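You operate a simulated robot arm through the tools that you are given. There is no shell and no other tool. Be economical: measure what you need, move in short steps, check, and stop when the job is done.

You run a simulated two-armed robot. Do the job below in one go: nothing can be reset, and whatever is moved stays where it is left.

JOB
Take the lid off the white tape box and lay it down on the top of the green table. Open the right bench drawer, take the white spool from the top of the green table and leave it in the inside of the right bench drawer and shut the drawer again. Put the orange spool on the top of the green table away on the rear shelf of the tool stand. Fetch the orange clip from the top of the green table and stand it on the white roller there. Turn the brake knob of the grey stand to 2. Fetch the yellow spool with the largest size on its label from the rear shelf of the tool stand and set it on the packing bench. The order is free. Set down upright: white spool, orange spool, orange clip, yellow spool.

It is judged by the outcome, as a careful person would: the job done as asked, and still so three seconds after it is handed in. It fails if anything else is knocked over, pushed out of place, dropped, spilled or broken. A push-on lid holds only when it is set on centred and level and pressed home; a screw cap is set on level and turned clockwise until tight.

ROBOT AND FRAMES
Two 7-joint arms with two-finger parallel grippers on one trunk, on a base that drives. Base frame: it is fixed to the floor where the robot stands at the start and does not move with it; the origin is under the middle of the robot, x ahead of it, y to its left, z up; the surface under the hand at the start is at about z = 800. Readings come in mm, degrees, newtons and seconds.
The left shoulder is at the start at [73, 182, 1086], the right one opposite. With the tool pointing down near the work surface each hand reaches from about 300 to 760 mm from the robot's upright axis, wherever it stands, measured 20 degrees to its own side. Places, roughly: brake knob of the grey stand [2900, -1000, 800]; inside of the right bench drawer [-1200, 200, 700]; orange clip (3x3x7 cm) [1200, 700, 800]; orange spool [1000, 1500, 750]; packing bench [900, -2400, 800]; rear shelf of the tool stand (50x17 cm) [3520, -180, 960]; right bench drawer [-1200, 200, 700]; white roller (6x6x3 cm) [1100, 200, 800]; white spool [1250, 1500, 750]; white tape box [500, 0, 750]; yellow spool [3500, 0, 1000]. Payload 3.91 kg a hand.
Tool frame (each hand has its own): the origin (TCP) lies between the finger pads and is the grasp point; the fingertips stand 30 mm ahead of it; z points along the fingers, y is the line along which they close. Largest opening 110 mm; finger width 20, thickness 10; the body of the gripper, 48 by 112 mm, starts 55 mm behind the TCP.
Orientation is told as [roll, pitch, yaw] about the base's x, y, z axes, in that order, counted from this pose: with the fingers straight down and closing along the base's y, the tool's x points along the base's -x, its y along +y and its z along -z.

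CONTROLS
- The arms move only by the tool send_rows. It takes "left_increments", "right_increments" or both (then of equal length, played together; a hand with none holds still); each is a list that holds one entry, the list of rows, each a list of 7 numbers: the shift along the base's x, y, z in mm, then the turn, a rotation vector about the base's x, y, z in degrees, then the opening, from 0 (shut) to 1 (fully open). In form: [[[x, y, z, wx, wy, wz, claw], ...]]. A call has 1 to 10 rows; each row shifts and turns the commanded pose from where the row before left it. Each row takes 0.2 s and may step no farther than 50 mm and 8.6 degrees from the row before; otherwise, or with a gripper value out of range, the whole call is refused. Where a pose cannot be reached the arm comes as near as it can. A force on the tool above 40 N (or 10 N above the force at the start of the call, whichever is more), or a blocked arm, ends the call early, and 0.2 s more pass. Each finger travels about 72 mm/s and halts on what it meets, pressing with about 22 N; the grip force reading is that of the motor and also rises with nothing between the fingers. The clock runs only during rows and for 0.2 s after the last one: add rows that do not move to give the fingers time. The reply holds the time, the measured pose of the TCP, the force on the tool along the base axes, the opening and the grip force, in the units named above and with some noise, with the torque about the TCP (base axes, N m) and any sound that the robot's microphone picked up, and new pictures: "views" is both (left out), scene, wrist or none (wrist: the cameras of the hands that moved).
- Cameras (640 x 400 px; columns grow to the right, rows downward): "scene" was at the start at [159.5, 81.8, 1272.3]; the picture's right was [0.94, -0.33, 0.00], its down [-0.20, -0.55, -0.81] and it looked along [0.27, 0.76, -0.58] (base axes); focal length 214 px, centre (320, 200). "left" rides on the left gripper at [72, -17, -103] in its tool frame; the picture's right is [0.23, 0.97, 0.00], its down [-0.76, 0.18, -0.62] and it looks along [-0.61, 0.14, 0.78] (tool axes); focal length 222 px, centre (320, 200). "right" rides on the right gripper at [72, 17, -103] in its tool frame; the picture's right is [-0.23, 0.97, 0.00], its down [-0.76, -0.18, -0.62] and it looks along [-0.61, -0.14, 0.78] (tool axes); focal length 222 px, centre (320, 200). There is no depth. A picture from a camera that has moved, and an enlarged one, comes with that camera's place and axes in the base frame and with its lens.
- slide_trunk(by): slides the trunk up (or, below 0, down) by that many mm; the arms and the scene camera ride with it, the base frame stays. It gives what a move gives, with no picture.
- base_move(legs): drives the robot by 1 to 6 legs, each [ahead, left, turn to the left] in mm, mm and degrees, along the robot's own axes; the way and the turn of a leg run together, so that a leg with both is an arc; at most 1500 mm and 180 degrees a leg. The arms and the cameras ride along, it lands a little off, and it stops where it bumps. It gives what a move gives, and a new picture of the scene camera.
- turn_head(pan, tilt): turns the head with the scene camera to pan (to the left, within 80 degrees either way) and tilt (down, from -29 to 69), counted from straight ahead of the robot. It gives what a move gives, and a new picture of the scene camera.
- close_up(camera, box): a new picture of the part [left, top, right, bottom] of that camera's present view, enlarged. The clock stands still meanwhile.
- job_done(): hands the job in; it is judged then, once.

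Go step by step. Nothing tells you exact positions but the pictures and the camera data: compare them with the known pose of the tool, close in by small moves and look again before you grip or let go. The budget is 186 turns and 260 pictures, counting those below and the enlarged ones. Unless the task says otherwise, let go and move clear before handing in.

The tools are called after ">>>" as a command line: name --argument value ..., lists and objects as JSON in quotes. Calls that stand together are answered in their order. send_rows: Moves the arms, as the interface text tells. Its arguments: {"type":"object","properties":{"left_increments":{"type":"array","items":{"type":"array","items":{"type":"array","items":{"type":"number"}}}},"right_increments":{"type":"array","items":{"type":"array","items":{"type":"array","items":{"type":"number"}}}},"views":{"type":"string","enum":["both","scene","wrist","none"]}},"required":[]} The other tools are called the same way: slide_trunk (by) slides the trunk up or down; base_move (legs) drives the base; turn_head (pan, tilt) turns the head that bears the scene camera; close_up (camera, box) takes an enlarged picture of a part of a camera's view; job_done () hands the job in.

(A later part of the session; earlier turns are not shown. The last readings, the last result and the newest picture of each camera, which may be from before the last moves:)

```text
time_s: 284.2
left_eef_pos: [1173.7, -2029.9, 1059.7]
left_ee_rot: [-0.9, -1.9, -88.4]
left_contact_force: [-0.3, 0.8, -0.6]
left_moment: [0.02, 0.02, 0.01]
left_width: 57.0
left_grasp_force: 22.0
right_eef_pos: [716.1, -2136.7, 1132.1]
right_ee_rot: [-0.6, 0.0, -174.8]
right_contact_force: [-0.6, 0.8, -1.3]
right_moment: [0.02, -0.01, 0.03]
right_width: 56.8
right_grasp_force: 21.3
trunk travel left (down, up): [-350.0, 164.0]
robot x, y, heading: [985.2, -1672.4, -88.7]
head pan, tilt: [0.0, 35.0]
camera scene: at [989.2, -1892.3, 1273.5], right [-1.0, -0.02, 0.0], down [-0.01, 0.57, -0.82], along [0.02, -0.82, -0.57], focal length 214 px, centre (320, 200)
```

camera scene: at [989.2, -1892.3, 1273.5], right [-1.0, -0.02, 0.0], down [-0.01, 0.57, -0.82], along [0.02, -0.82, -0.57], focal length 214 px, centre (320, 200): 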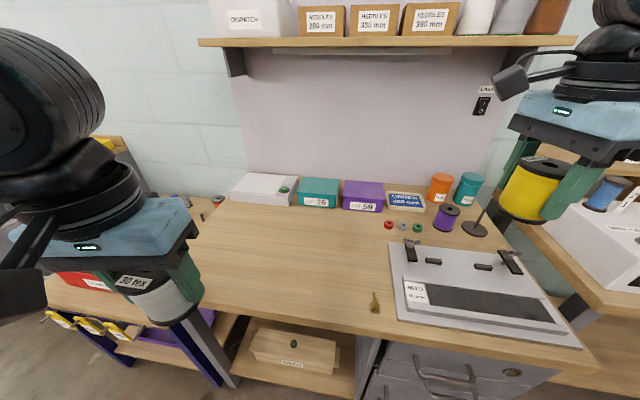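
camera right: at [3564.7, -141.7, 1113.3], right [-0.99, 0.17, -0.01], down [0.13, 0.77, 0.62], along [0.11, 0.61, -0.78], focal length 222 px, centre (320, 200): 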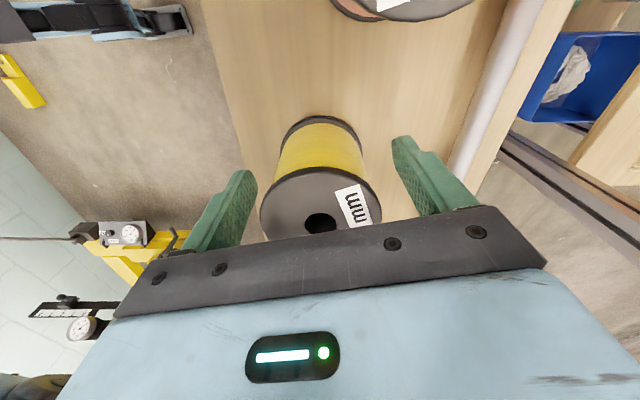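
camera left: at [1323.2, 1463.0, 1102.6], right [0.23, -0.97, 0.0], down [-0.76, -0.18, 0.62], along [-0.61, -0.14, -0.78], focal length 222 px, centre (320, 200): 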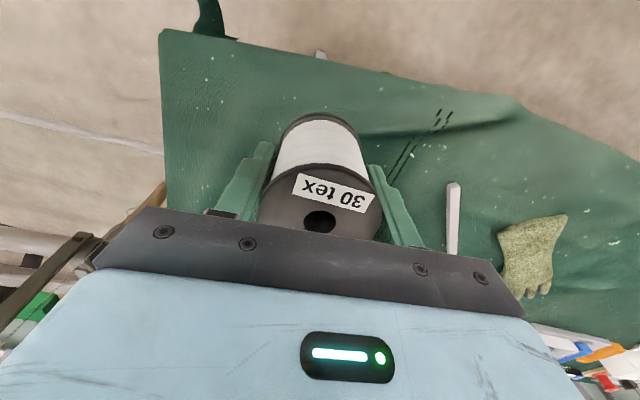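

Bench is clear in the middle-right. I'll put the yellow spool at about (895,-2290).

>>> send_rows --right_increments '[[[40, -20, -10, 0, 0, 0, 0.3], [40, -25, -10, 0, 0, 0, 0.3], [40, -25, -10, 0, 0, 0, 0.3], [30, -30, -20, 0, 0, 0, 0.3], [28, -30, -20, 0, 0, 0, 0.3], [0, -23, -30, 0, 0, 0, 0.3], [0, 0, -40, 0, 0, 0, 0.3], [0, 0, 0, 0, 0, 0, 0.3]]]' --views "both"

```text
time_s: 286.0
left_eef_pos: [1173.0, -2030.7, 1059.4]
left_ee_rot: [-1.0, -1.7, -88.5]
left_contact_force: [-0.1, 0.0, -1.5]
left_moment: [0.0, -0.02, 0.0]
left_width: 56.7
left_grasp_force: 22.4
right_eef_pos: [896.9, -2289.7, 992.9]
right_ee_rot: [-0.4, 0.0, -174.8]
right_contact_force: [0.9, 0.7, -1.2]
right_moment: [0.0, 0.01, 0.04]
right_width: 56.4
right_grasp_force: 21.6
trunk travel left (down, up): [-350.0, 164.0]
robot x, y, heading: [986.2, -1674.4, -88.9]
head pan, tilt: [0.0, 35.0]
camera scene: at [989.3, -1892.1, 1273.5], right [-1.0, -0.02, 0.0], down [-0.01, 0.57, -0.82], along [0.02, -0.82, -0.57], focal length 214 px, centre (320, 200)
camera right: at [970.0, -2300.6, 1095.5], right [-0.14, -0.99, -0.01], down [-0.77, 0.1, 0.62], along [-0.62, 0.09, -0.78], focal length 222 px, centre (320, 200)
```

scene: 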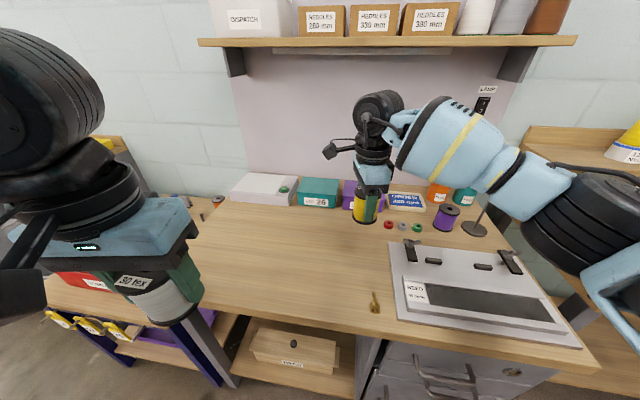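
right: 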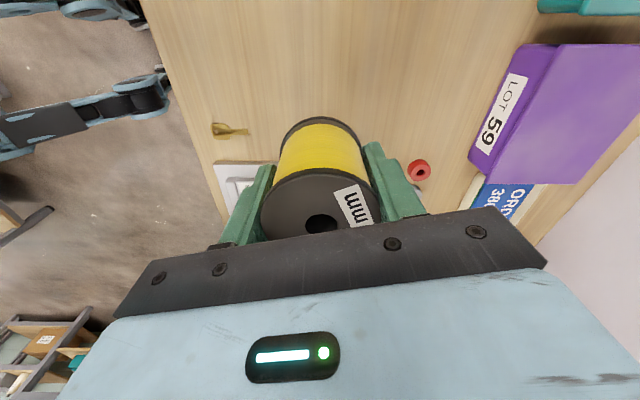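

>>> send_rows --right_increments '[[[15, 10, -40, 0, 0, 0, 0.3], [0, 0, -40, 0, 0, 0, 0.3], [0, 0, -35, 0, 0, 0, 0.3], [0, 0, -15, 0, 0, 0, 0.3], [0, 0, 0, 0, 0, 0, 0.3]]]' --views "none"

>>> close_up --camera "scene" --box '[280, 170, 440, 290]'

```text
time_s: 287.2
left_eef_pos: [1174.2, -2030.7, 1059.0]
left_ee_rot: [-1.0, -1.8, -88.4]
left_contact_force: [-0.2, 0.4, -1.3]
left_moment: [-0.02, 0.02, 0.0]
left_width: 56.8
left_grasp_force: 21.9
right_eef_pos: [909.3, -2279.4, 860.2]
right_ee_rot: [-0.5, 0.0, -174.8]
right_contact_force: [0.3, 0.1, -1.3]
right_moment: [0.0, 0.01, -0.02]
right_width: 56.6
right_grasp_force: 22.0
trunk travel left (down, up): [-350.0, 164.0]
robot x, y, heading: [983.7, -1675.2, -88.7]
head pan, tilt: [0.0, 35.0]
```

```text
3.33 times, centred on (360, 230) of scene
camera zoom: at [989.1, -1892.3, 1273.5], right [-1.0, -0.02, 0.0], down [-0.01, 0.57, -0.82], along [0.02, -0.82, -0.57], focal length 715 px, centre (187, 100)
```

zoom: 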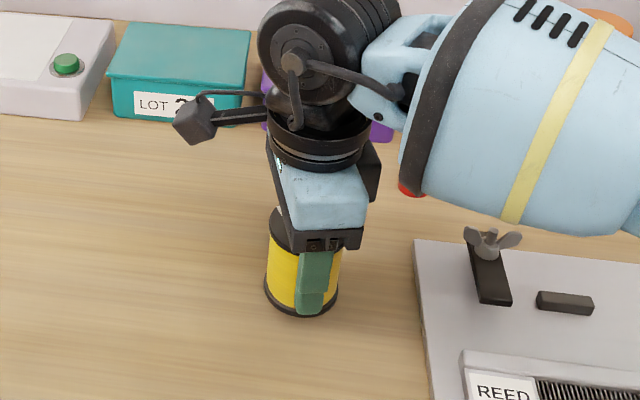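

>>> send_rows --right_increments '[[[0, 0, -4, 0, 0, 0, 0.3], [0, 0, -4, 0, 0, 0, 0.3], [0, 0, -2, 0, 0, 0, 0.3], [0, 0, 0, 0, 0, 0, 0.3]]]' --views "none"

```text
time_s: 288.2
left_eef_pos: [1173.2, -2029.9, 1060.3]
left_ee_rot: [-1.0, -1.7, -88.3]
left_contact_force: [-0.2, -0.4, -0.6]
left_moment: [0.0, -0.03, 0.01]
left_width: 57.0
left_grasp_force: 21.9
right_eef_pos: [909.5, -2279.7, 852.0]
right_ee_rot: [-0.5, 0.0, -174.8]
right_contact_force: [-0.2, -0.1, -1.1]
right_moment: [0.01, 0.01, -0.01]
right_width: 56.6
right_grasp_force: 22.2
trunk travel left (down, up): [-350.0, 164.0]
robot x, y, heading: [983.9, -1669.7, -88.7]
head pan, tilt: [0.0, 35.0]
```

>>> send_rows --right_increments '[[[0, 0, -2, 0, 0, 0, 0.3], [0, 0, -2, 0, 0, 0, 0.3], [0, 0, 0, 0, 0, 0, 0.3]]]' --views "none"

>>> send_rows --right_increments '[[[0, 0, -2, 0, 0, 0, 0.3], [0, 0, -1, 0, 0, 0, 0.3], [0, 0, 0, 0, 0, 0, 0.3]]]' --views "none"

```text
time_s: 289.0
left_eef_pos: [1173.8, -2031.6, 1059.6]
left_ee_rot: [-1.0, -1.8, -88.4]
left_contact_force: [-0.3, 0.4, -1.0]
left_moment: [-0.01, -0.02, -0.01]
left_width: 57.0
left_grasp_force: 21.5
right_eef_pos: [908.5, -2280.6, 846.0]
right_ee_rot: [-0.6, 0.1, -174.8]
right_contact_force: [-0.3, -0.3, -0.8]
right_moment: [0.01, -0.02, 0.01]
right_width: 56.7
right_grasp_force: 21.6
trunk travel left (down, up): [-350.0, 164.0]
robot x, y, heading: [984.7, -1671.7, -88.9]
head pan, tilt: [0.0, 35.0]
```

```text
time_s: 289.8
left_eef_pos: [1172.5, -2029.9, 1060.2]
left_ee_rot: [-1.1, -1.9, -88.4]
left_contact_force: [-0.3, -0.2, -1.1]
left_moment: [0.02, 0.02, 0.01]
left_width: 56.5
left_grasp_force: 22.0
right_eef_pos: [909.0, -2280.7, 846.5]
right_ee_rot: [-0.4, 0.1, -174.7]
right_contact_force: [0.5, -0.9, 6.1]
right_moment: [-0.22, 0.03, 0.03]
right_width: 56.5
right_grasp_force: 22.2
trunk travel left (down, up): [-350.0, 164.0]
robot x, y, heading: [990.2, -1671.4, -88.8]
head pan, tilt: [0.0, 35.0]
```

Contact with the bench. Release and rise.

>>> send_rows --right_increments '[[[0, 0, -1, 0, 0, 0, 0.3], [0, 0, 0, 0, 0, 0, 0.6], [0, 0, 0, 0, 0, 0, 0.85], [0, 0, 0, 0, 0, 0, 0.85], [0, 0, 30, 0, 0, 0, 0.85], [0, 0, 45, 0, 0, 0, 0.85], [0, 0, 45, 0, 0, 0, 0.85], [0, 30, 30, 0, 0, 8, 0.85], [0, 40, 20, 0, 0, 8, 0.85], [0, 40, 0, 0, 0, 8, 0.85]]]' --views "both"

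```text
time_s: 292.0
left_eef_pos: [1172.7, -2029.5, 1059.8]
left_ee_rot: [-0.9, -1.9, -88.3]
left_contact_force: [-0.1, -0.1, -0.9]
left_moment: [-0.01, 0.0, 0.0]
left_width: 56.9
left_grasp_force: 22.0
right_eef_pos: [908.2, -2170.3, 1015.7]
right_ee_rot: [-0.5, 0.0, -150.7]
right_contact_force: [-0.4, 0.7, -0.1]
right_moment: [-0.02, 0.0, -0.01]
right_width: 93.3
right_grasp_force: 0.1
trunk travel left (down, up): [-350.0, 164.0]
robot x, y, heading: [990.6, -1670.5, -88.8]
head pan, tilt: [0.0, 35.0]
camera scene: at [988.9, -1891.8, 1273.5], right [-1.0, -0.02, 0.0], down [-0.01, 0.57, -0.82], along [0.02, -0.82, -0.57], focal length 214 px, centre (320, 200)
camera right: at [979.8, -2151.2, 1119.1], right [0.28, -0.96, -0.01], down [-0.75, -0.22, 0.62], along [-0.6, -0.17, -0.78], focal length 222 px, centre (320, 200)
```

scene: 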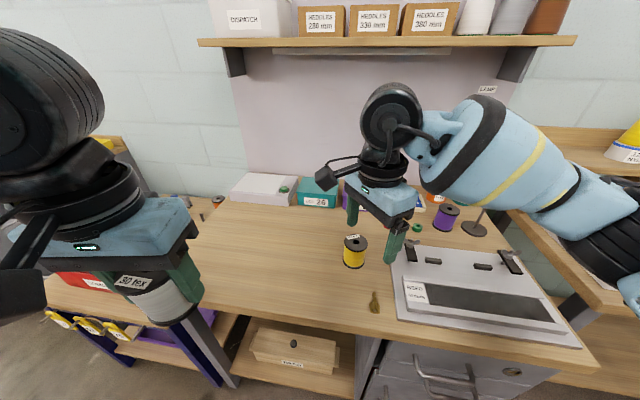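
right: 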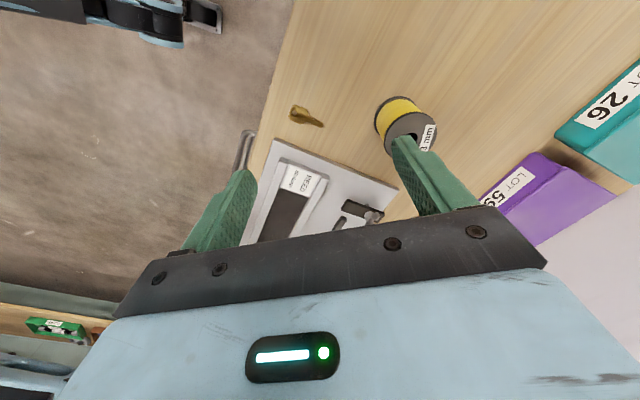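

Yellow spool stands on the packing bench. Retract the right hand, then drive to the drawer bench behind the start position.

>>> send_rows --right_increments '[[[0, 20, 0, 0, 0, 8.2, 1], [0, 20, 0, 0, 0, 8.2, 1], [-10, 10, 0, 0, 0, 8.2, 1], [-10, 10, 0, 0, 0, 8.2, 1], [-10, 0, 0, 0, 0, 8.2, 1], [-10, 0, 0, 0, 0, 8.2, 1], [-10, 0, 0, 0, 0, 8.2, 1]]]' --views "none"

>>> base_move --legs '[[-200, 0, 0], [0, 0, -91], [1380, 0, 0], [0, -400, 0]]'

>>> turn_head --pan -35 --tilt 25

```text
time_s: 293.6
left_eef_pos: [1173.5, -2030.8, 1059.2]
left_ee_rot: [-0.9, -1.8, -88.3]
left_contact_force: [-0.8, 0.3, -1.7]
left_moment: [0.03, -0.01, -0.01]
left_width: 56.8
left_grasp_force: 21.7
right_eef_pos: [859.4, -2111.7, 1012.8]
right_ee_rot: [-0.5, 0.0, -93.2]
right_contact_force: [-0.6, -0.7, 1.0]
right_moment: [0.02, -0.03, -0.02]
right_width: 110.0
right_grasp_force: 0.1
trunk travel left (down, up): [-350.0, 164.0]
robot x, y, heading: [985.6, -1674.6, -88.9]
head pan, tilt: [0.0, 35.0]
```

```text
time_s: 309.1
left_eef_pos: [-747.5, -1267.6, 1059.1]
left_ee_rot: [-1.1, -1.9, -179.3]
left_contact_force: [-0.5, 0.1, -1.1]
left_moment: [-0.06, 0.01, 0.02]
left_width: 57.0
left_grasp_force: 21.8
right_eef_pos: [-823.7, -952.2, 1014.1]
right_ee_rot: [-0.5, 0.1, 175.6]
right_contact_force: [-0.2, -0.6, 0.7]
right_moment: [0.02, 0.01, -0.02]
right_width: 110.2
right_grasp_force: 0.1
trunk travel left (down, up): [-350.0, 164.0]
robot x, y, heading: [-382.2, -1088.8, -179.6]
head pan, tilt: [0.0, 35.0]
camera scene: at [-607.7, -1088.4, 1273.5], right [0.0, 1.0, 0.0], down [0.57, 0.0, -0.82], along [-0.82, 0.0, -0.57], focal length 214 px, centre (320, 200)
```

scene: 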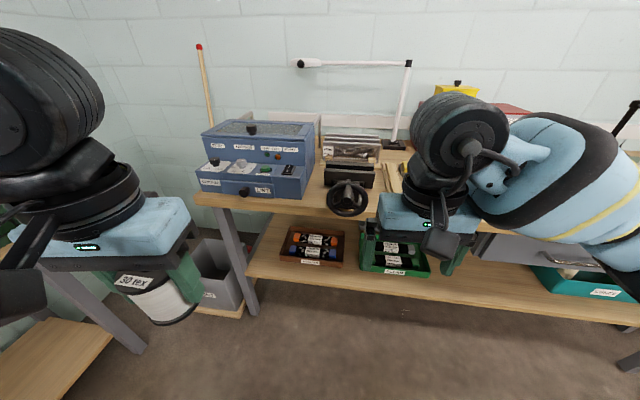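

```text
time_s: 310.1
left_eef_pos: [-747.4, -1267.8, 1059.4]
left_ee_rot: [-1.0, -1.8, -179.4]
left_contact_force: [-0.3, 0.2, -1.1]
left_moment: [0.02, 0.05, -0.05]
left_width: 57.0
left_grasp_force: 21.1
right_eef_pos: [-823.3, -953.6, 1013.1]
right_ee_rot: [-0.5, 0.1, 175.7]
right_contact_force: [-0.1, 0.7, 0.9]
right_moment: [0.01, 0.0, -0.01]
right_width: 110.2
right_grasp_force: 0.0
trunk travel left (down, up): [-350.0, 164.0]
robot x, y, heading: [-387.0, -1085.9, -179.8]
head pan, tilt: [-35.0, 25.0]
camera scene: at [-595.4, -1035.7, 1289.2], right [0.57, 0.82, 0.0], down [0.35, -0.24, -0.91], along [-0.74, 0.52, -0.42], focal length 214 px, centre (320, 200)
```

scene: 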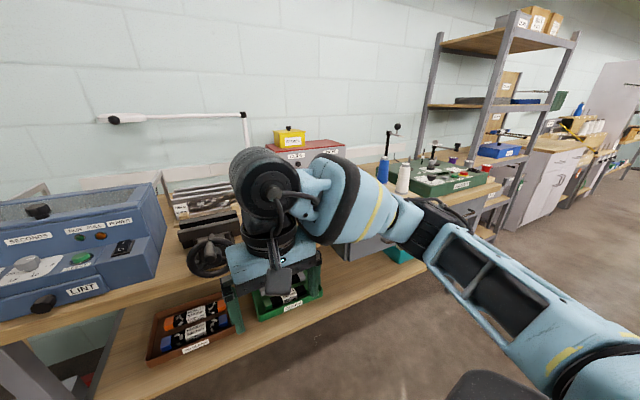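

Continue along the bench to the drawers.

>>> base_move --legs '[[0, -1150, 0]]'

>>> turn_head --pan 0 --tilt 35

```text
time_s: 320.4
left_eef_pos: [-756.8, -127.0, 1059.8]
left_ee_rot: [-0.9, -1.9, -178.8]
left_contact_force: [0.5, -0.3, 0.0]
left_moment: [-0.01, -0.02, 0.01]
left_width: 56.7
left_grasp_force: 21.5
right_eef_pos: [-833.0, 188.2, 1015.6]
right_ee_rot: [-0.4, 0.0, 176.2]
right_contact_force: [0.0, 0.3, -0.6]
right_moment: [0.02, 0.02, 0.01]
right_width: 109.9
right_grasp_force: 0.0
trunk travel left (down, up): [-350.0, 164.0]
robot x, y, heading: [-395.4, 59.2, -179.3]
head pan, tilt: [-35.0, 25.0]
camera scene: at [-604.9, 107.3, 1289.2], right [0.56, 0.83, 0.0], down [0.35, -0.24, -0.91], along [-0.75, 0.51, -0.42], focal length 214 px, centre (320, 200)
```

scene: 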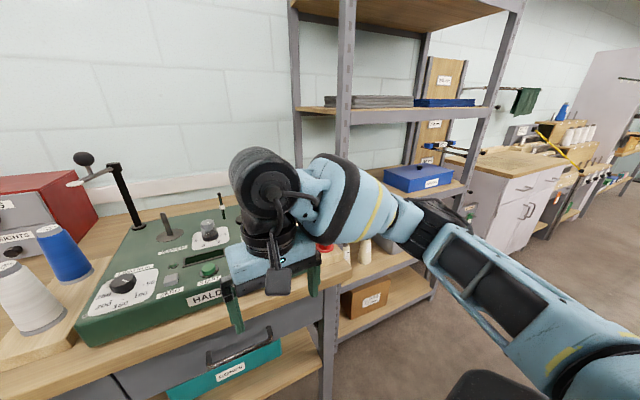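

```text
time_s: 321.4
left_eef_pos: [-754.5, -126.3, 1059.4]
left_ee_rot: [-1.0, -1.8, -178.8]
left_contact_force: [-0.6, 1.0, -1.2]
left_moment: [0.02, 0.01, -0.02]
left_width: 57.1
left_grasp_force: 21.8
right_eef_pos: [-833.9, 186.8, 1015.4]
right_ee_rot: [-0.6, 0.0, 176.2]
right_contact_force: [0.2, 0.3, -0.5]
right_moment: [-0.03, -0.01, -0.02]
right_width: 109.8
right_grasp_force: 0.0
trunk travel left (down, up): [-350.0, 164.0]
robot x, y, heading: [-394.1, 59.3, -179.2]
head pan, tilt: [0.0, 35.0]
camera scene: at [-616.8, 54.3, 1273.5], right [-0.01, 1.0, 0.0], down [0.57, 0.01, -0.82], along [-0.82, -0.01, -0.57], focal length 214 px, centre (320, 200)
```

scene: 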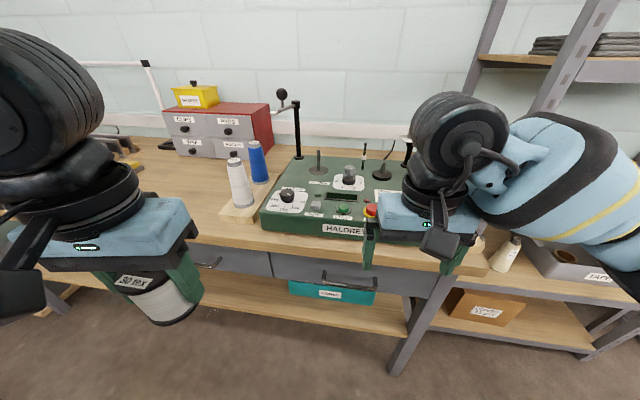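

>>> close_up --camera "scene" --box '[250, 220, 450, 345]'

>>> close_up --camera "right" --box '[0, 0, 640, 400]'

```text
3.20 times, centred on (350, 282) of scene
camera zoom: at [-616.8, 54.3, 1273.5], right [-0.01, 1.0, 0.0], down [0.57, 0.01, -0.82], along [-0.82, -0.01, -0.57], focal length 686 px, centre (224, -64)
```

zoom: 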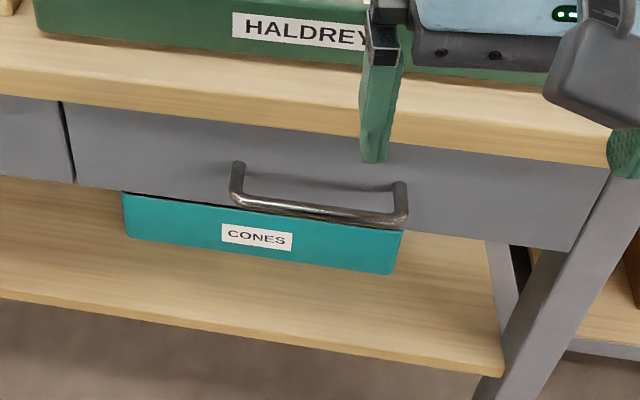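

```text
1.00 times, centred on (320, 200) of right (not enlarged: the box is as wide or as high as the picture)
camera zoom: at [-762.5, 164.4, 1117.7], right [-0.29, -0.96, -0.01], down [-0.75, 0.22, 0.62], along [-0.6, 0.19, -0.78], focal length 222 px, centre (320, 200)
```

zoom: 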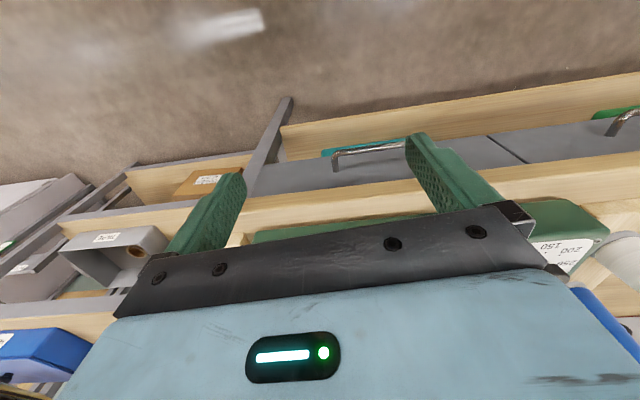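

Right drawer handle is a horizontal bow near (-990, 138, 700). Plan: hold it with the right hand pointing forward with fingers closing vertically, and pull by backing the base. First shift left, lower the trunk and rotate the hand.

>>> base_move --legs '[[0, 100, 0]]'

>>> slide_trunk --by -220

>>> send_rows --right_increments '[[[0, 0, 0, 0, 0, -8.5, 1], [0, 0, 0, 0, 0, -8.5, 1], [0, 0, 0, 0, 0, -8.5, 1], [0, 0, 0, 0, 0, -8.5, 1], [0, 0, 0, 0, 0, -8.5, 1], [0, 0, 0, 0, 0, -8.5, 0.8], [0, 0, 0, 0, 0, -8.5, 0.6], [0, 0, 0, 0, 0, -8.5, 0.6], [0, 0, 0, 0, 0, -8.5, 0.6], [0, 0, 0, 0, 0, -8.5, 0.6]]]' --views "scene"

```text
time_s: 323.0
left_eef_pos: [-754.6, -226.8, 1060.0]
left_ee_rot: [-0.9, -1.8, -178.7]
left_contact_force: [-0.2, -0.2, -0.9]
left_moment: [0.0, 0.0, 0.02]
left_width: 56.8
left_grasp_force: 22.0
right_eef_pos: [-833.2, 86.6, 1014.1]
right_ee_rot: [-0.5, -0.1, 176.2]
right_contact_force: [0.3, -0.7, 0.7]
right_moment: [-0.01, -0.01, -0.03]
right_width: 109.7
right_grasp_force: 0.1
trunk travel left (down, up): [-350.0, 164.0]
robot x, y, heading: [-392.7, -42.2, -179.2]
head pan, tilt: [0.0, 35.0]
camera scene: at [-615.5, -46.7, 1273.4], right [-0.01, 1.0, 0.0], down [0.57, 0.01, -0.82], along [-0.82, -0.01, -0.57], focal length 214 px, centre (320, 200)
```

scene: 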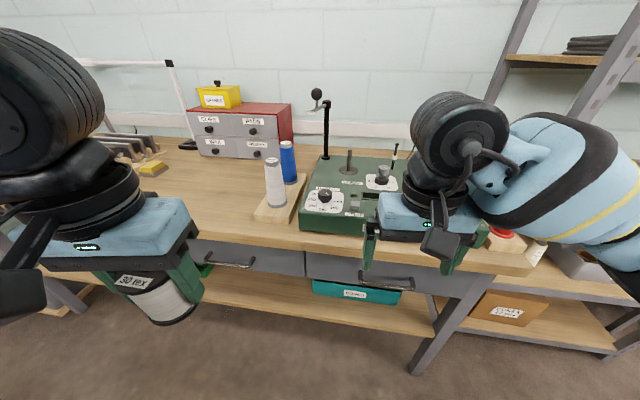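

```text
time_s: 325.3
left_eef_pos: [-753.7, -226.9, 839.7]
left_ee_rot: [-1.0, -1.9, -178.8]
left_contact_force: [-0.2, -0.8, -1.1]
left_moment: [0.02, 0.0, 0.01]
left_width: 56.6
left_grasp_force: 21.2
right_eef_pos: [-831.9, 87.5, 794.8]
right_ee_rot: [-0.5, 0.0, 176.2]
right_contact_force: [-0.7, -0.1, -0.3]
right_moment: [0.0, -0.03, 0.01]
right_width: 110.2
right_grasp_force: 0.0
trunk travel left (down, up): [-130.0, 384.0]
robot x, y, heading: [-396.2, -44.7, -179.1]
head pan, tilt: [0.0, 35.0]
```

```text
time_s: 327.5
left_eef_pos: [-754.1, -227.5, 840.3]
left_ee_rot: [-1.1, -1.7, -178.8]
left_contact_force: [0.2, -0.2, -0.9]
left_moment: [-0.02, -0.01, 0.01]
left_width: 56.9
left_grasp_force: 22.3
right_eef_pos: [-831.4, 86.7, 793.5]
right_ee_rot: [-0.6, 0.0, 91.1]
right_contact_force: [0.9, -0.1, 0.6]
right_moment: [0.01, 0.02, -0.01]
right_width: 65.8
right_grasp_force: 0.0
trunk travel left (down, up): [-130.0, 384.0]
robot x, y, heading: [-392.1, -42.4, -179.1]
head pan, tilt: [0.0, 35.0]
camera scene: at [-688.9, -47.4, 1035.5], right [-0.01, 1.0, 0.0], down [0.57, 0.01, -0.82], along [-0.82, -0.01, -0.57], focal length 214 px, centre (320, 200)
```

scene: 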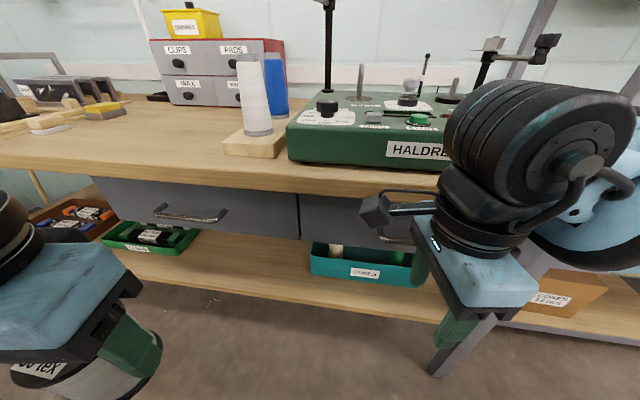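

Now pitch the hand forward to horizontal.

>>> send_rows --right_increments '[[[10, 5, 0, 0, 8.5, 0, 0.6], [10, 5, 0, 0, 8.5, 0, 0.6], [10, 5, 0, 0, 8.5, 0, 0.6], [10, 5, 0, 0, 8.5, 0, 0.6], [0, 5, -5, 0, 8.5, 0, 0.6], [0, 5, -5, 0, 8.5, 0, 0.6], [0, 5, -5, 0, 8.5, 0, 0.6], [0, 5, -5, 0, 8.5, 0, 0.6], [0, 5, -5, 0, 8.5, 0, 0.6], [0, 5, -5, 0, 8.5, 0, 0.6]]]' --views "both"

```text
time_s: 329.7
left_eef_pos: [-753.7, -226.7, 839.3]
left_ee_rot: [-0.9, -1.9, -178.8]
left_contact_force: [-0.6, -0.9, -1.4]
left_moment: [0.0, 0.02, -0.02]
left_width: 56.9
left_grasp_force: 22.1
right_eef_pos: [-910.7, 53.2, 806.9]
right_ee_rot: [84.6, -1.3, 90.2]
right_contact_force: [0.2, -0.2, 0.7]
right_moment: [0.0, 0.01, -0.02]
right_width: 65.9
right_grasp_force: 0.0
right hand out of reach, approached as far as the arm can: row 3, 4, 5, 6, 7, 8, 9, 10
trunk travel left (down, up): [-130.0, 384.0]
robot x, y, heading: [-391.1, -41.6, -179.3]
head pan, tilt: [0.0, 35.0]
camera scene: at [-688.4, -48.3, 1035.7], right [-0.01, 1.0, 0.0], down [0.57, 0.01, -0.82], along [-0.82, -0.01, -0.57], focal length 214 px, centre (320, 200)
camera right: at [-809.1, -19.8, 831.7], right [-0.09, 0.21, 0.97], down [0.63, 0.77, -0.1], along [-0.77, 0.61, -0.2], focal length 222 px, centre (320, 200)
```

scene: 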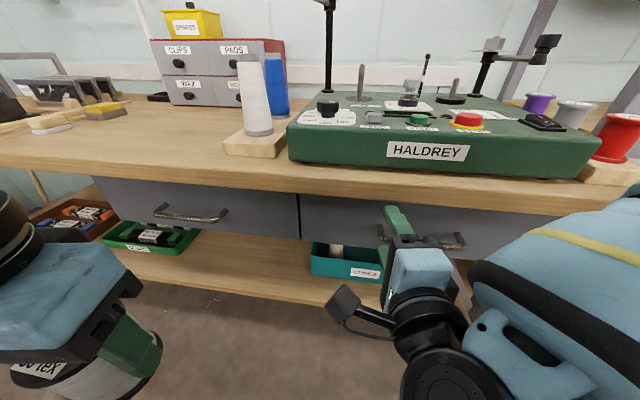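
right: 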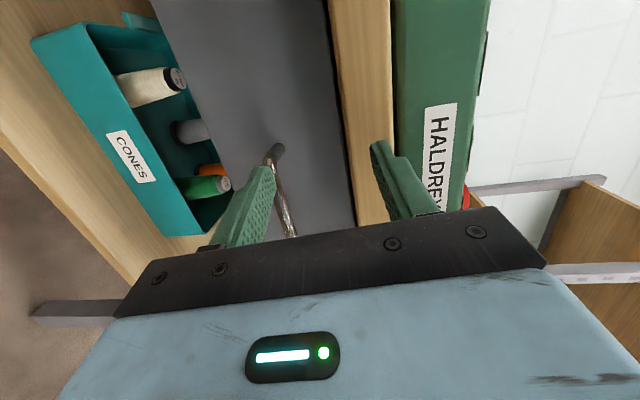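

The hand is horizontal; the bar is at about x=-990, y 65–227, z≈740. I'll use trunk and base to bring the hand there.

>>> slide_trunk --by -66

>>> base_move --legs '[[0, -88, 0]]'

>>> close_up --camera "right" --box '[0, 0, 640, 400]'

```text
time_s: 330.8
left_eef_pos: [-753.5, -227.1, 772.7]
left_ee_rot: [-1.1, -1.9, -178.8]
left_contact_force: [0.7, 0.4, -1.5]
left_moment: [-0.01, 0.03, 0.01]
left_width: 56.7
left_grasp_force: 23.0
right_eef_pos: [-927.8, 54.2, 713.3]
right_ee_rot: [81.3, -1.3, 90.2]
right_contact_force: [2.5, -5.4, -0.1]
right_moment: [0.18, 0.05, 0.18]
right_width: 65.7
right_grasp_force: 0.0
trunk travel left (down, up): [-64.0, 450.0]
robot x, y, heading: [-395.3, -46.0, -179.1]
head pan, tilt: [0.0, 35.0]
```

```text
time_s: 332.2
left_eef_pos: [-754.3, -139.9, 773.2]
left_ee_rot: [-1.1, -1.8, -178.8]
left_contact_force: [-0.4, 0.2, -1.2]
left_moment: [0.02, 0.02, -0.02]
left_width: 56.8
left_grasp_force: 22.1
right_eef_pos: [-929.7, 141.5, 714.4]
right_ee_rot: [81.3, -1.3, 89.9]
right_contact_force: [5.0, -0.1, -14.9]
right_moment: [-0.11, -0.11, 0.02]
right_width: 58.1
right_grasp_force: 0.3
trunk travel left (down, up): [-64.0, 450.0]
robot x, y, heading: [-395.9, 43.7, -179.1]
head pan, tilt: [0.0, 35.0]
camera scene: at [-717.3, 39.5, 958.7], right [-0.01, 1.0, 0.0], down [0.57, 0.01, -0.82], along [-0.82, -0.01, -0.57], focal length 214 px, centre (320, 200)
```

scene: 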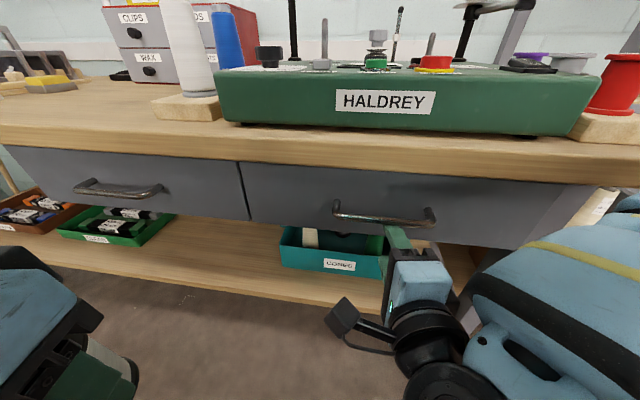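

```text
1.00 times, centred on (320, 200) of right (not enlarged: the box is as wide or as high as the picture)
camera zoom: at [-829.9, 67.9, 744.3], right [-0.15, 0.21, 0.97], down [0.64, 0.76, -0.06], along [-0.75, 0.61, -0.24], focal length 222 px, centre (320, 200)
```

zoom: 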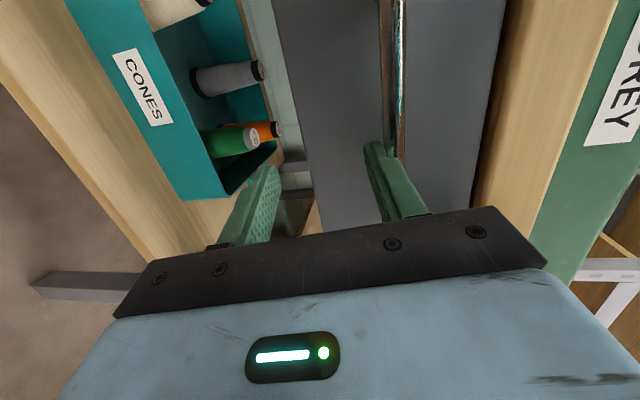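

The upper finger is touching the bar from below. Back off, raise ~28 mm, and look again.

>>> base_move --legs '[[-60, 0, 0]]'

>>> slide_trunk --by 28

>>> close_up --camera "right" --box '[0, 0, 640, 400]'

>>> close_up --camera "scene" --box '[220, 130, 500, 310]'

```text
time_s: 333.1
left_eef_pos: [-696.7, -138.2, 773.6]
left_ee_rot: [-1.0, -1.8, -178.7]
left_contact_force: [-0.9, -0.2, -0.8]
left_moment: [-0.01, 0.01, -0.02]
left_width: 57.3
left_grasp_force: 21.9
right_eef_pos: [-870.9, 141.0, 712.9]
right_ee_rot: [81.4, -1.3, 90.0]
right_contact_force: [-0.8, 0.4, 0.4]
right_moment: [0.02, -0.01, -0.01]
right_width: 66.0
right_grasp_force: 0.0
trunk travel left (down, up): [-64.0, 450.0]
robot x, y, heading: [-338.6, 45.6, -179.0]
head pan, tilt: [0.0, 35.0]
camera scene: at [-657.9, 39.8, 959.1], right [-0.02, 1.0, 0.0], down [0.57, 0.01, -0.82], along [-0.82, -0.01, -0.57], focal length 214 px, centre (320, 200)
```

scene: 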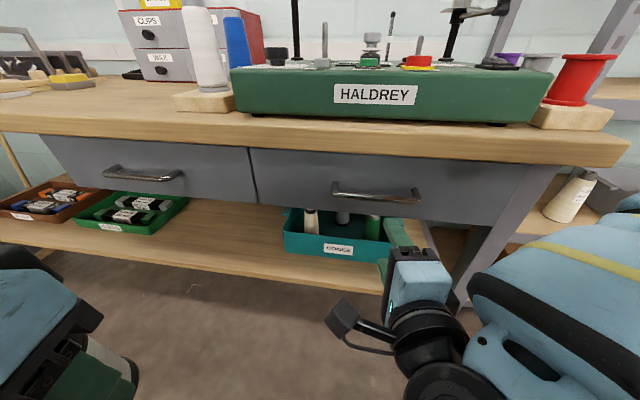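

```text
time_s: 333.9
left_eef_pos: [-695.5, -139.8, 800.9]
left_ee_rot: [-1.0, -1.8, -178.7]
left_contact_force: [0.3, -0.7, -1.4]
left_moment: [-0.02, 0.0, -0.04]
left_width: 57.1
left_grasp_force: 22.2
right_eef_pos: [-871.3, 142.2, 740.6]
right_ee_rot: [81.3, -1.3, 90.0]
right_contact_force: [1.2, 0.1, -0.7]
right_moment: [0.0, 0.01, -0.01]
right_width: 65.9
right_grasp_force: 0.1
trunk travel left (down, up): [-92.0, 422.0]
robot x, y, heading: [-339.7, 44.4, -179.1]
head pan, tilt: [0.0, 35.0]
```

```text
1.00 times, centred on (320, 200) of right (not enlarged: the box is as wide or as high as the picture)
camera zoom: at [-771.6, 68.1, 772.1], right [-0.15, 0.21, 0.97], down [0.64, 0.76, -0.06], along [-0.75, 0.61, -0.24], focal length 222 px, centre (320, 200)
```

zoom: 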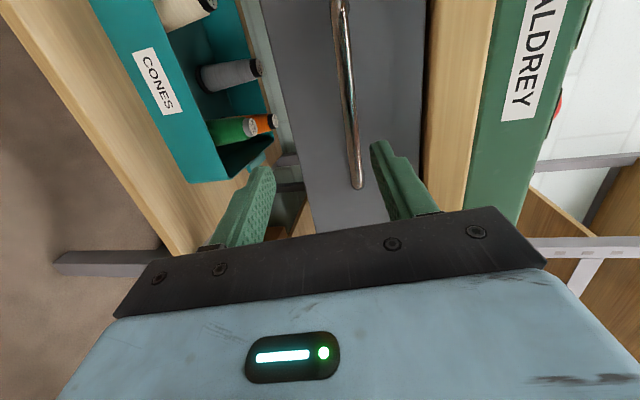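

```text
2.22 times, centred on (360, 220) of scene
camera zoom: at [-648.2, 40.0, 989.9], right [-0.02, 1.0, 0.0], down [0.57, 0.01, -0.82], along [-0.82, -0.01, -0.57], focal length 477 px, centre (231, 156)
```

zoom: 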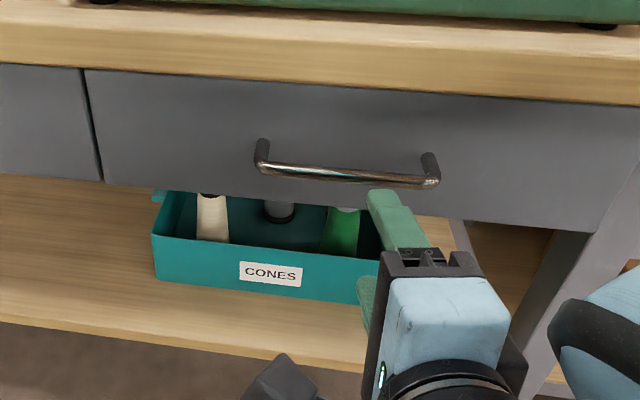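

Triangulated bar: x≈-955, z≈756. Raise 15 mm, narrow the fingers and advance.

>>> slide_trunk --by 15

>>> send_rows --right_increments '[[[0, 0, 0, 0, 0, 0, 0.45], [0, 0, 0, 0, 0, 0, 0.45]]]' --views "none"

>>> base_move --legs '[[45, 0, 0]]'

>>> close_up --camera "right" --box '[0, 0, 640, 400]'

```text
time_s: 334.5
left_eef_pos: [-697.1, -139.9, 815.6]
left_ee_rot: [-0.9, -1.9, -178.6]
left_contact_force: [0.1, -0.6, -0.5]
left_moment: [-0.02, 0.0, 0.03]
left_width: 57.0
left_grasp_force: 22.7
right_eef_pos: [-870.8, 140.8, 756.6]
right_ee_rot: [81.2, -1.3, 90.1]
right_contact_force: [-0.1, 1.1, -0.2]
right_moment: [0.0, -0.04, -0.02]
right_width: 66.0
right_grasp_force: 0.0
trunk travel left (down, up): [-107.0, 407.0]
robot x, y, heading: [-334.7, 44.6, -179.0]
head pan, tilt: [0.0, 35.0]
```

```text
time_s: 335.1
left_eef_pos: [-695.5, -138.6, 816.8]
left_ee_rot: [-1.0, -1.8, -178.7]
left_contact_force: [-0.3, -0.8, -1.7]
left_moment: [0.01, -0.03, -0.01]
left_width: 56.9
left_grasp_force: 22.1
right_eef_pos: [-871.3, 142.6, 756.8]
right_ee_rot: [81.2, -1.3, 90.1]
right_contact_force: [1.0, 0.5, 0.4]
right_moment: [0.02, 0.0, -0.05]
right_width: 49.3
right_grasp_force: 0.1
trunk travel left (down, up): [-107.0, 407.0]
robot x, y, heading: [-339.8, 46.3, -179.2]
head pan, tilt: [0.0, 35.0]
```

```text
time_s: 336.0
left_eef_pos: [-742.3, -139.9, 815.9]
left_ee_rot: [-1.0, -1.8, -178.7]
left_contact_force: [-0.3, -0.3, -1.0]
left_moment: [0.02, 0.01, -0.02]
left_width: 56.9
left_grasp_force: 22.1
right_eef_pos: [-917.4, 140.4, 756.2]
right_ee_rot: [81.2, -1.4, 90.1]
right_contact_force: [0.3, 0.7, -0.3]
right_moment: [0.01, 0.0, 0.0]
right_width: 49.6
right_grasp_force: 0.0
trunk travel left (down, up): [-107.0, 407.0]
robot x, y, heading: [-385.6, 44.9, -179.0]
head pan, tilt: [0.0, 35.0]
camera scene: at [-687.6, 39.3, 1007.5], right [-0.02, 1.0, 0.0], down [0.57, 0.01, -0.82], along [-0.82, -0.01, -0.57], focal length 214 px, centre (320, 200)
```

scene: 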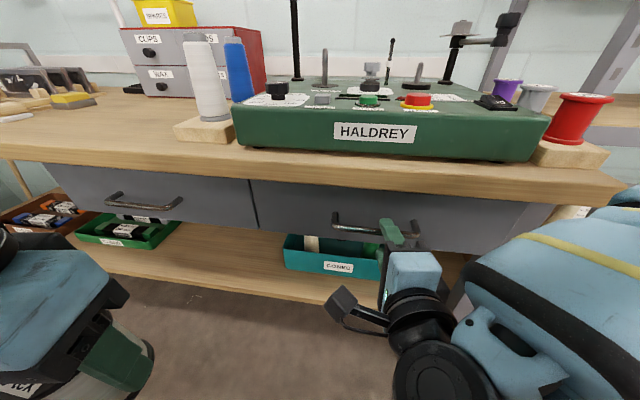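

```text
1.00 times, centred on (320, 200) of right (not enlarged: the box is as wide or as high as the picture)
camera zoom: at [-817.0, 67.2, 787.2], right [-0.15, 0.21, 0.97], down [0.64, 0.76, -0.06], along [-0.75, 0.61, -0.24], focal length 222 px, centre (320, 200)
```

zoom: 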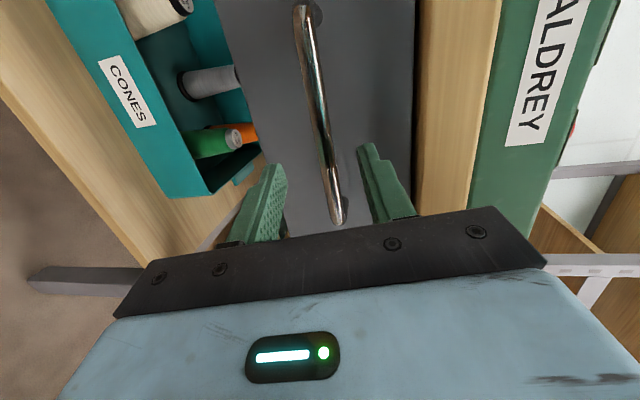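

Bar is between the fingers in view. Advance 25 mm more and close.

>>> base_move --legs '[[27, 0, 0]]'

>>> close_up --camera "right" --box '[0, 0, 640, 400]'

```text
time_s: 336.8
left_eef_pos: [-769.9, -141.3, 816.2]
left_ee_rot: [-1.1, -1.8, -178.8]
left_contact_force: [0.7, -0.4, -0.9]
left_moment: [-0.01, -0.01, -0.01]
left_width: 56.8
left_grasp_force: 22.7
right_eef_pos: [-945.0, 140.4, 755.1]
right_ee_rot: [81.3, -1.4, 90.1]
right_contact_force: [-0.1, -0.2, 0.1]
right_moment: [-0.02, 0.01, -0.01]
right_width: 49.3
right_grasp_force: 0.0
trunk travel left (down, up): [-107.0, 407.0]
robot x, y, heading: [-408.4, 43.7, -178.9]
head pan, tilt: [0.0, 35.0]
camera scene: at [-714.9, 38.9, 1007.5], right [-0.02, 1.0, 0.0], down [0.57, 0.01, -0.82], along [-0.82, -0.01, -0.57], focal length 214 px, centre (320, 200)
```

scene: 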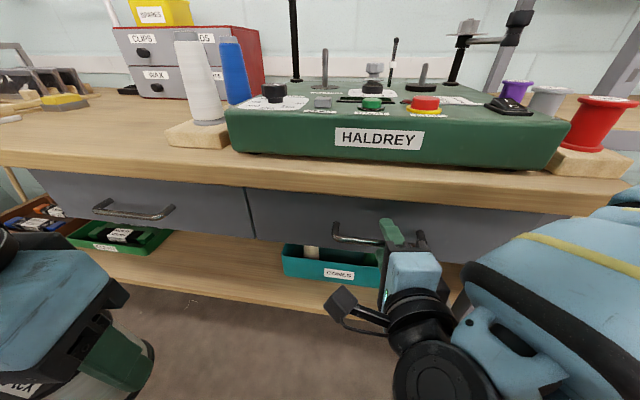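

```text
1.00 times, centred on (320, 200) of right (not enlarged: the box is as wide or as high as the picture)
camera zoom: at [-844.2, 66.8, 787.2], right [-0.15, 0.21, 0.97], down [0.64, 0.76, -0.06], along [-0.75, 0.61, -0.24], focal length 222 px, centre (320, 200)
```

zoom: 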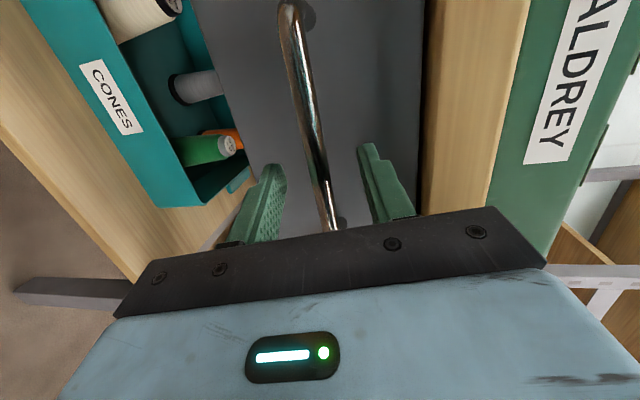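

>>> send_rows --right_increments '[[[0, 0, 0, 0, 0, 0, 0.2], [0, 0, 0, 0, 0, 0, 0], [0, 0, 0, 0, 0, 0, 0], [0, 0, 0, 0, 0, 0, 0]]]' --views "wrist"

```text
time_s: 337.8
left_eef_pos: [-767.7, -140.9, 816.2]
left_ee_rot: [-0.9, -1.9, -178.8]
left_contact_force: [0.1, 0.7, -1.6]
left_moment: [0.0, -0.05, -0.03]
left_width: 56.8
left_grasp_force: 21.9
right_eef_pos: [-942.9, 139.4, 757.6]
right_ee_rot: [81.5, -1.2, 90.1]
right_contact_force: [-0.6, -0.3, 5.0]
right_moment: [-0.99, 0.19, -0.09]
right_width: 12.1
right_grasp_force: 44.7
trunk travel left (down, up): [-107.0, 407.0]
robot x, y, heading: [-410.6, 43.9, -179.1]
head pan, tilt: [0.0, 35.0]
camera right: at [-843.6, 66.8, 788.2], right [-0.15, 0.21, 0.97], down [0.64, 0.76, -0.07], along [-0.75, 0.61, -0.24], focal length 222 px, centre (320, 200)
```

right: 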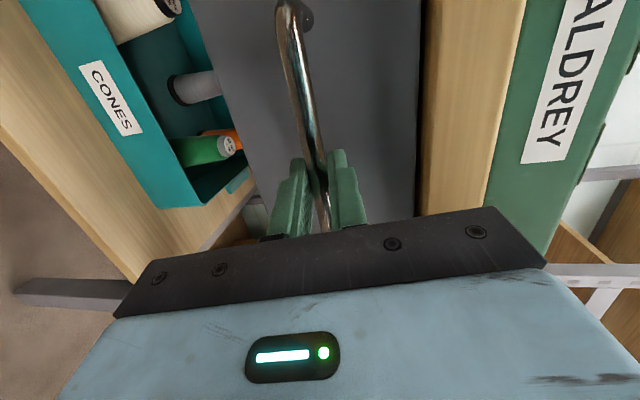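

Bar gripped (12 mm). Pull by backing the base in short steps.

>>> base_move --legs '[[-80, 0, 0]]'

```text
time_s: 338.9
left_eef_pos: [-687.1, -142.7, 816.6]
left_ee_rot: [-1.1, -1.7, -178.5]
left_contact_force: [0.1, 0.0, -0.8]
left_moment: [0.01, -0.02, 0.0]
left_width: 56.8
left_grasp_force: 22.1
right_eef_pos: [-862.3, 137.0, 757.1]
right_ee_rot: [81.4, -1.3, 90.6]
right_contact_force: [-7.1, -35.9, 3.0]
right_moment: [-0.91, 0.16, 0.03]
right_width: 12.2
right_grasp_force: 45.0
trunk travel left (down, up): [-107.0, 407.0]
robot x, y, heading: [-327.4, 45.7, -178.9]
head pan, tilt: [0.0, 35.0]
camera scene: at [-633.1, 36.8, 1007.7], right [-0.02, 1.0, 0.0], down [0.57, 0.01, -0.82], along [-0.82, -0.01, -0.57], focal length 214 px, centre (320, 200)
```

scene: 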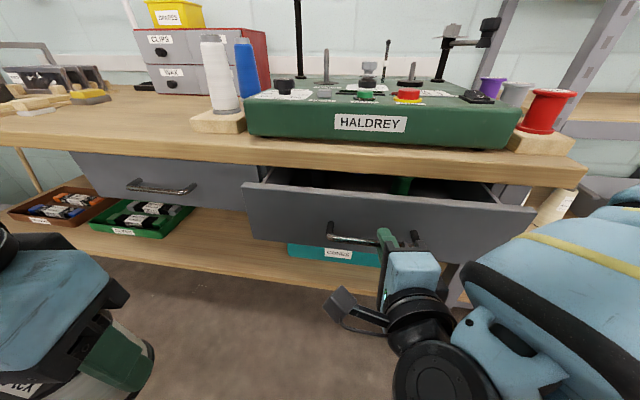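

Drawer is opening. Continue pulling with a slight left drift to relieve side load.

>>> base_move --legs '[[-80, 5, 0]]'

>>> base_move --legs '[[-90, 3, 0]]'

```text
time_s: 339.9
left_eef_pos: [-606.8, -146.4, 815.9]
left_ee_rot: [-1.1, -1.8, -178.5]
left_contact_force: [-0.1, 0.4, -0.8]
left_moment: [0.03, 0.03, -0.02]
left_width: 56.8
left_grasp_force: 22.4
right_eef_pos: [-782.9, 129.8, 756.9]
right_ee_rot: [81.3, -1.0, 91.2]
right_contact_force: [-6.3, -36.9, -1.8]
right_moment: [-0.98, 0.15, 0.16]
right_width: 12.7
right_grasp_force: 45.5
trunk travel left (down, up): [-107.0, 407.0]
robot x, y, heading: [-247.7, 41.6, -179.0]
head pan, tilt: [0.0, 35.0]
camera scene: at [-552.9, 32.9, 1007.6], right [-0.02, 1.0, 0.0], down [0.57, 0.01, -0.82], along [-0.82, -0.01, -0.57], focal length 214 px, centre (320, 200)
```

scene: 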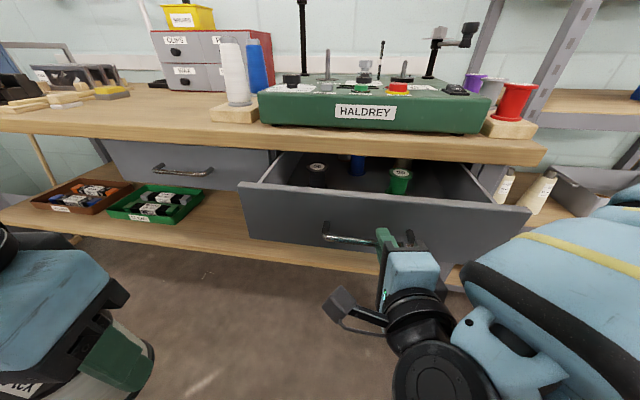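

```text
time_s: 341.0
left_eef_pos: [-519.6, -147.7, 816.1]
left_ee_rot: [-1.1, -1.9, -178.5]
left_contact_force: [0.1, -0.8, -1.1]
left_moment: [-0.01, -0.03, -0.01]
left_width: 57.0
left_grasp_force: 22.2
right_eef_pos: [-695.4, 128.0, 757.2]
right_ee_rot: [81.3, -1.1, 91.4]
right_contact_force: [-7.0, -35.5, -2.6]
right_moment: [-0.99, 0.16, 0.07]
right_width: 12.7
right_grasp_force: 44.7
trunk travel left (down, up): [-107.0, 407.0]
robot x, y, heading: [-160.2, 40.2, -179.0]
head pan, tilt: [0.0, 35.0]
camera scene: at [-465.6, 31.3, 1007.6], right [-0.02, 1.0, 0.0], down [0.57, 0.01, -0.82], along [-0.82, -0.01, -0.57], focal length 214 px, centre (320, 200)
```

scene: 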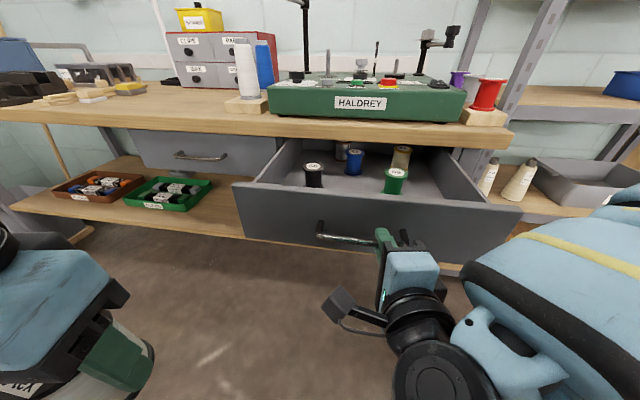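

Drawer is open 250 mm; four or more small spools inside. Release the handle and back off.

>>> send_rows --right_increments '[[[0, 0, 0, 0, 0, 0, 0.3], [0, 0, 0, 0, 0, 0, 0.5], [0, 0, 0, 0, 0, 0, 0.5]]]' --views "none"

>>> base_move --legs '[[-60, 0, 0]]'

>>> slide_trunk --by 240

>>> turn_head --pan -15 --tilt 35

```text
time_s: 341.8
left_eef_pos: [-518.7, -145.3, 816.1]
left_ee_rot: [-1.1, -1.9, -178.5]
left_contact_force: [0.9, -0.1, -1.5]
left_moment: [0.02, 0.0, 0.07]
left_width: 57.1
left_grasp_force: 22.1
right_eef_pos: [-695.5, 129.5, 757.1]
right_ee_rot: [81.3, -0.8, 91.3]
right_contact_force: [1.0, 1.2, -0.1]
right_moment: [-0.01, -0.01, -0.01]
right_width: 55.1
right_grasp_force: 0.1
trunk travel left (down, up): [-107.0, 407.0]
robot x, y, heading: [-161.2, 44.3, -178.8]
head pan, tilt: [0.0, 35.0]
```

```text
time_s: 342.8
left_eef_pos: [-459.5, -144.6, 816.2]
left_ee_rot: [-1.0, -1.8, -178.5]
left_contact_force: [0.0, 1.0, -1.1]
left_moment: [0.01, 0.04, 0.04]
left_width: 57.0
left_grasp_force: 21.8
right_eef_pos: [-633.7, 131.3, 758.5]
right_ee_rot: [81.4, -0.9, 91.5]
right_contact_force: [0.1, -0.3, -0.6]
right_moment: [0.0, -0.03, -0.04]
right_width: 55.0
right_grasp_force: 0.0
trunk travel left (down, up): [-107.0, 407.0]
robot x, y, heading: [-103.5, 43.8, -178.7]
head pan, tilt: [0.0, 35.0]
camera scene: at [-404.8, 35.4, 1008.0], right [-0.02, 1.0, 0.0], down [0.57, 0.01, -0.82], along [-0.82, -0.02, -0.57], focal length 214 px, centre (320, 200)
```

scene: 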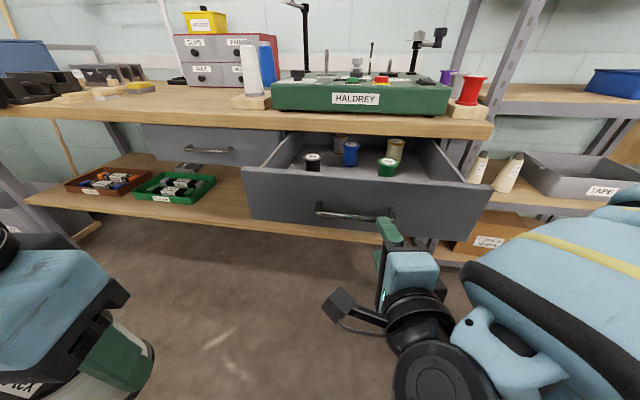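

```text
time_s: 345.3
left_eef_pos: [-459.4, -144.7, 1055.7]
left_ee_rot: [-0.9, -1.8, -178.6]
left_contact_force: [0.0, -1.0, -0.5]
left_moment: [0.01, -0.02, 0.01]
left_width: 56.8
left_grasp_force: 22.0
right_eef_pos: [-634.8, 130.9, 996.9]
right_ee_rot: [81.4, -0.9, 91.4]
right_contact_force: [-0.2, -0.7, -0.3]
right_moment: [-0.03, 0.0, -0.02]
right_width: 55.1
right_grasp_force: 0.0
trunk travel left (down, up): [-347.0, 167.0]
robot x, y, heading: [-102.5, 39.2, -178.9]
head pan, tilt: [0.0, 35.0]
```

```text
time_s: 346.1
left_eef_pos: [-459.5, -143.9, 1056.7]
left_ee_rot: [-1.0, -1.8, -178.4]
left_contact_force: [0.6, -0.2, -1.1]
left_moment: [0.01, -0.04, -0.02]
left_width: 56.9
left_grasp_force: 21.9
right_eef_pos: [-635.2, 131.6, 997.9]
right_ee_rot: [81.3, -0.8, 91.4]
right_contact_force: [-0.4, 0.5, 0.2]
right_moment: [0.02, 0.0, -0.02]
right_width: 55.0
right_grasp_force: 0.1
trunk travel left (down, up): [-347.0, 167.0]
robot x, y, heading: [-101.7, 39.8, -179.0]
head pan, tilt: [-15.0, 35.0]
camera scene: at [-320.4, 59.7, 1270.4], right [0.24, 0.97, 0.0], down [0.56, -0.14, -0.82], along [-0.8, 0.2, -0.57], focal length 214 px, centre (320, 200)
```

scene: 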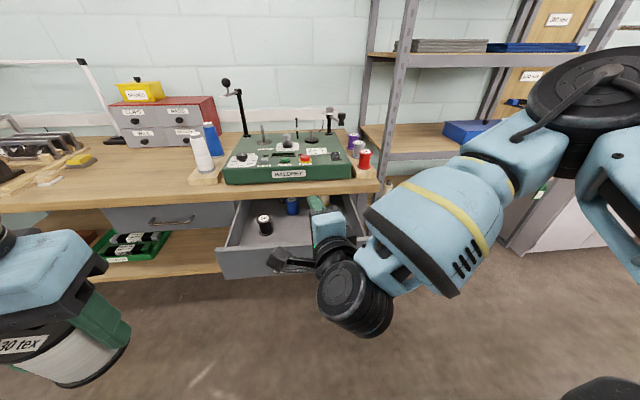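

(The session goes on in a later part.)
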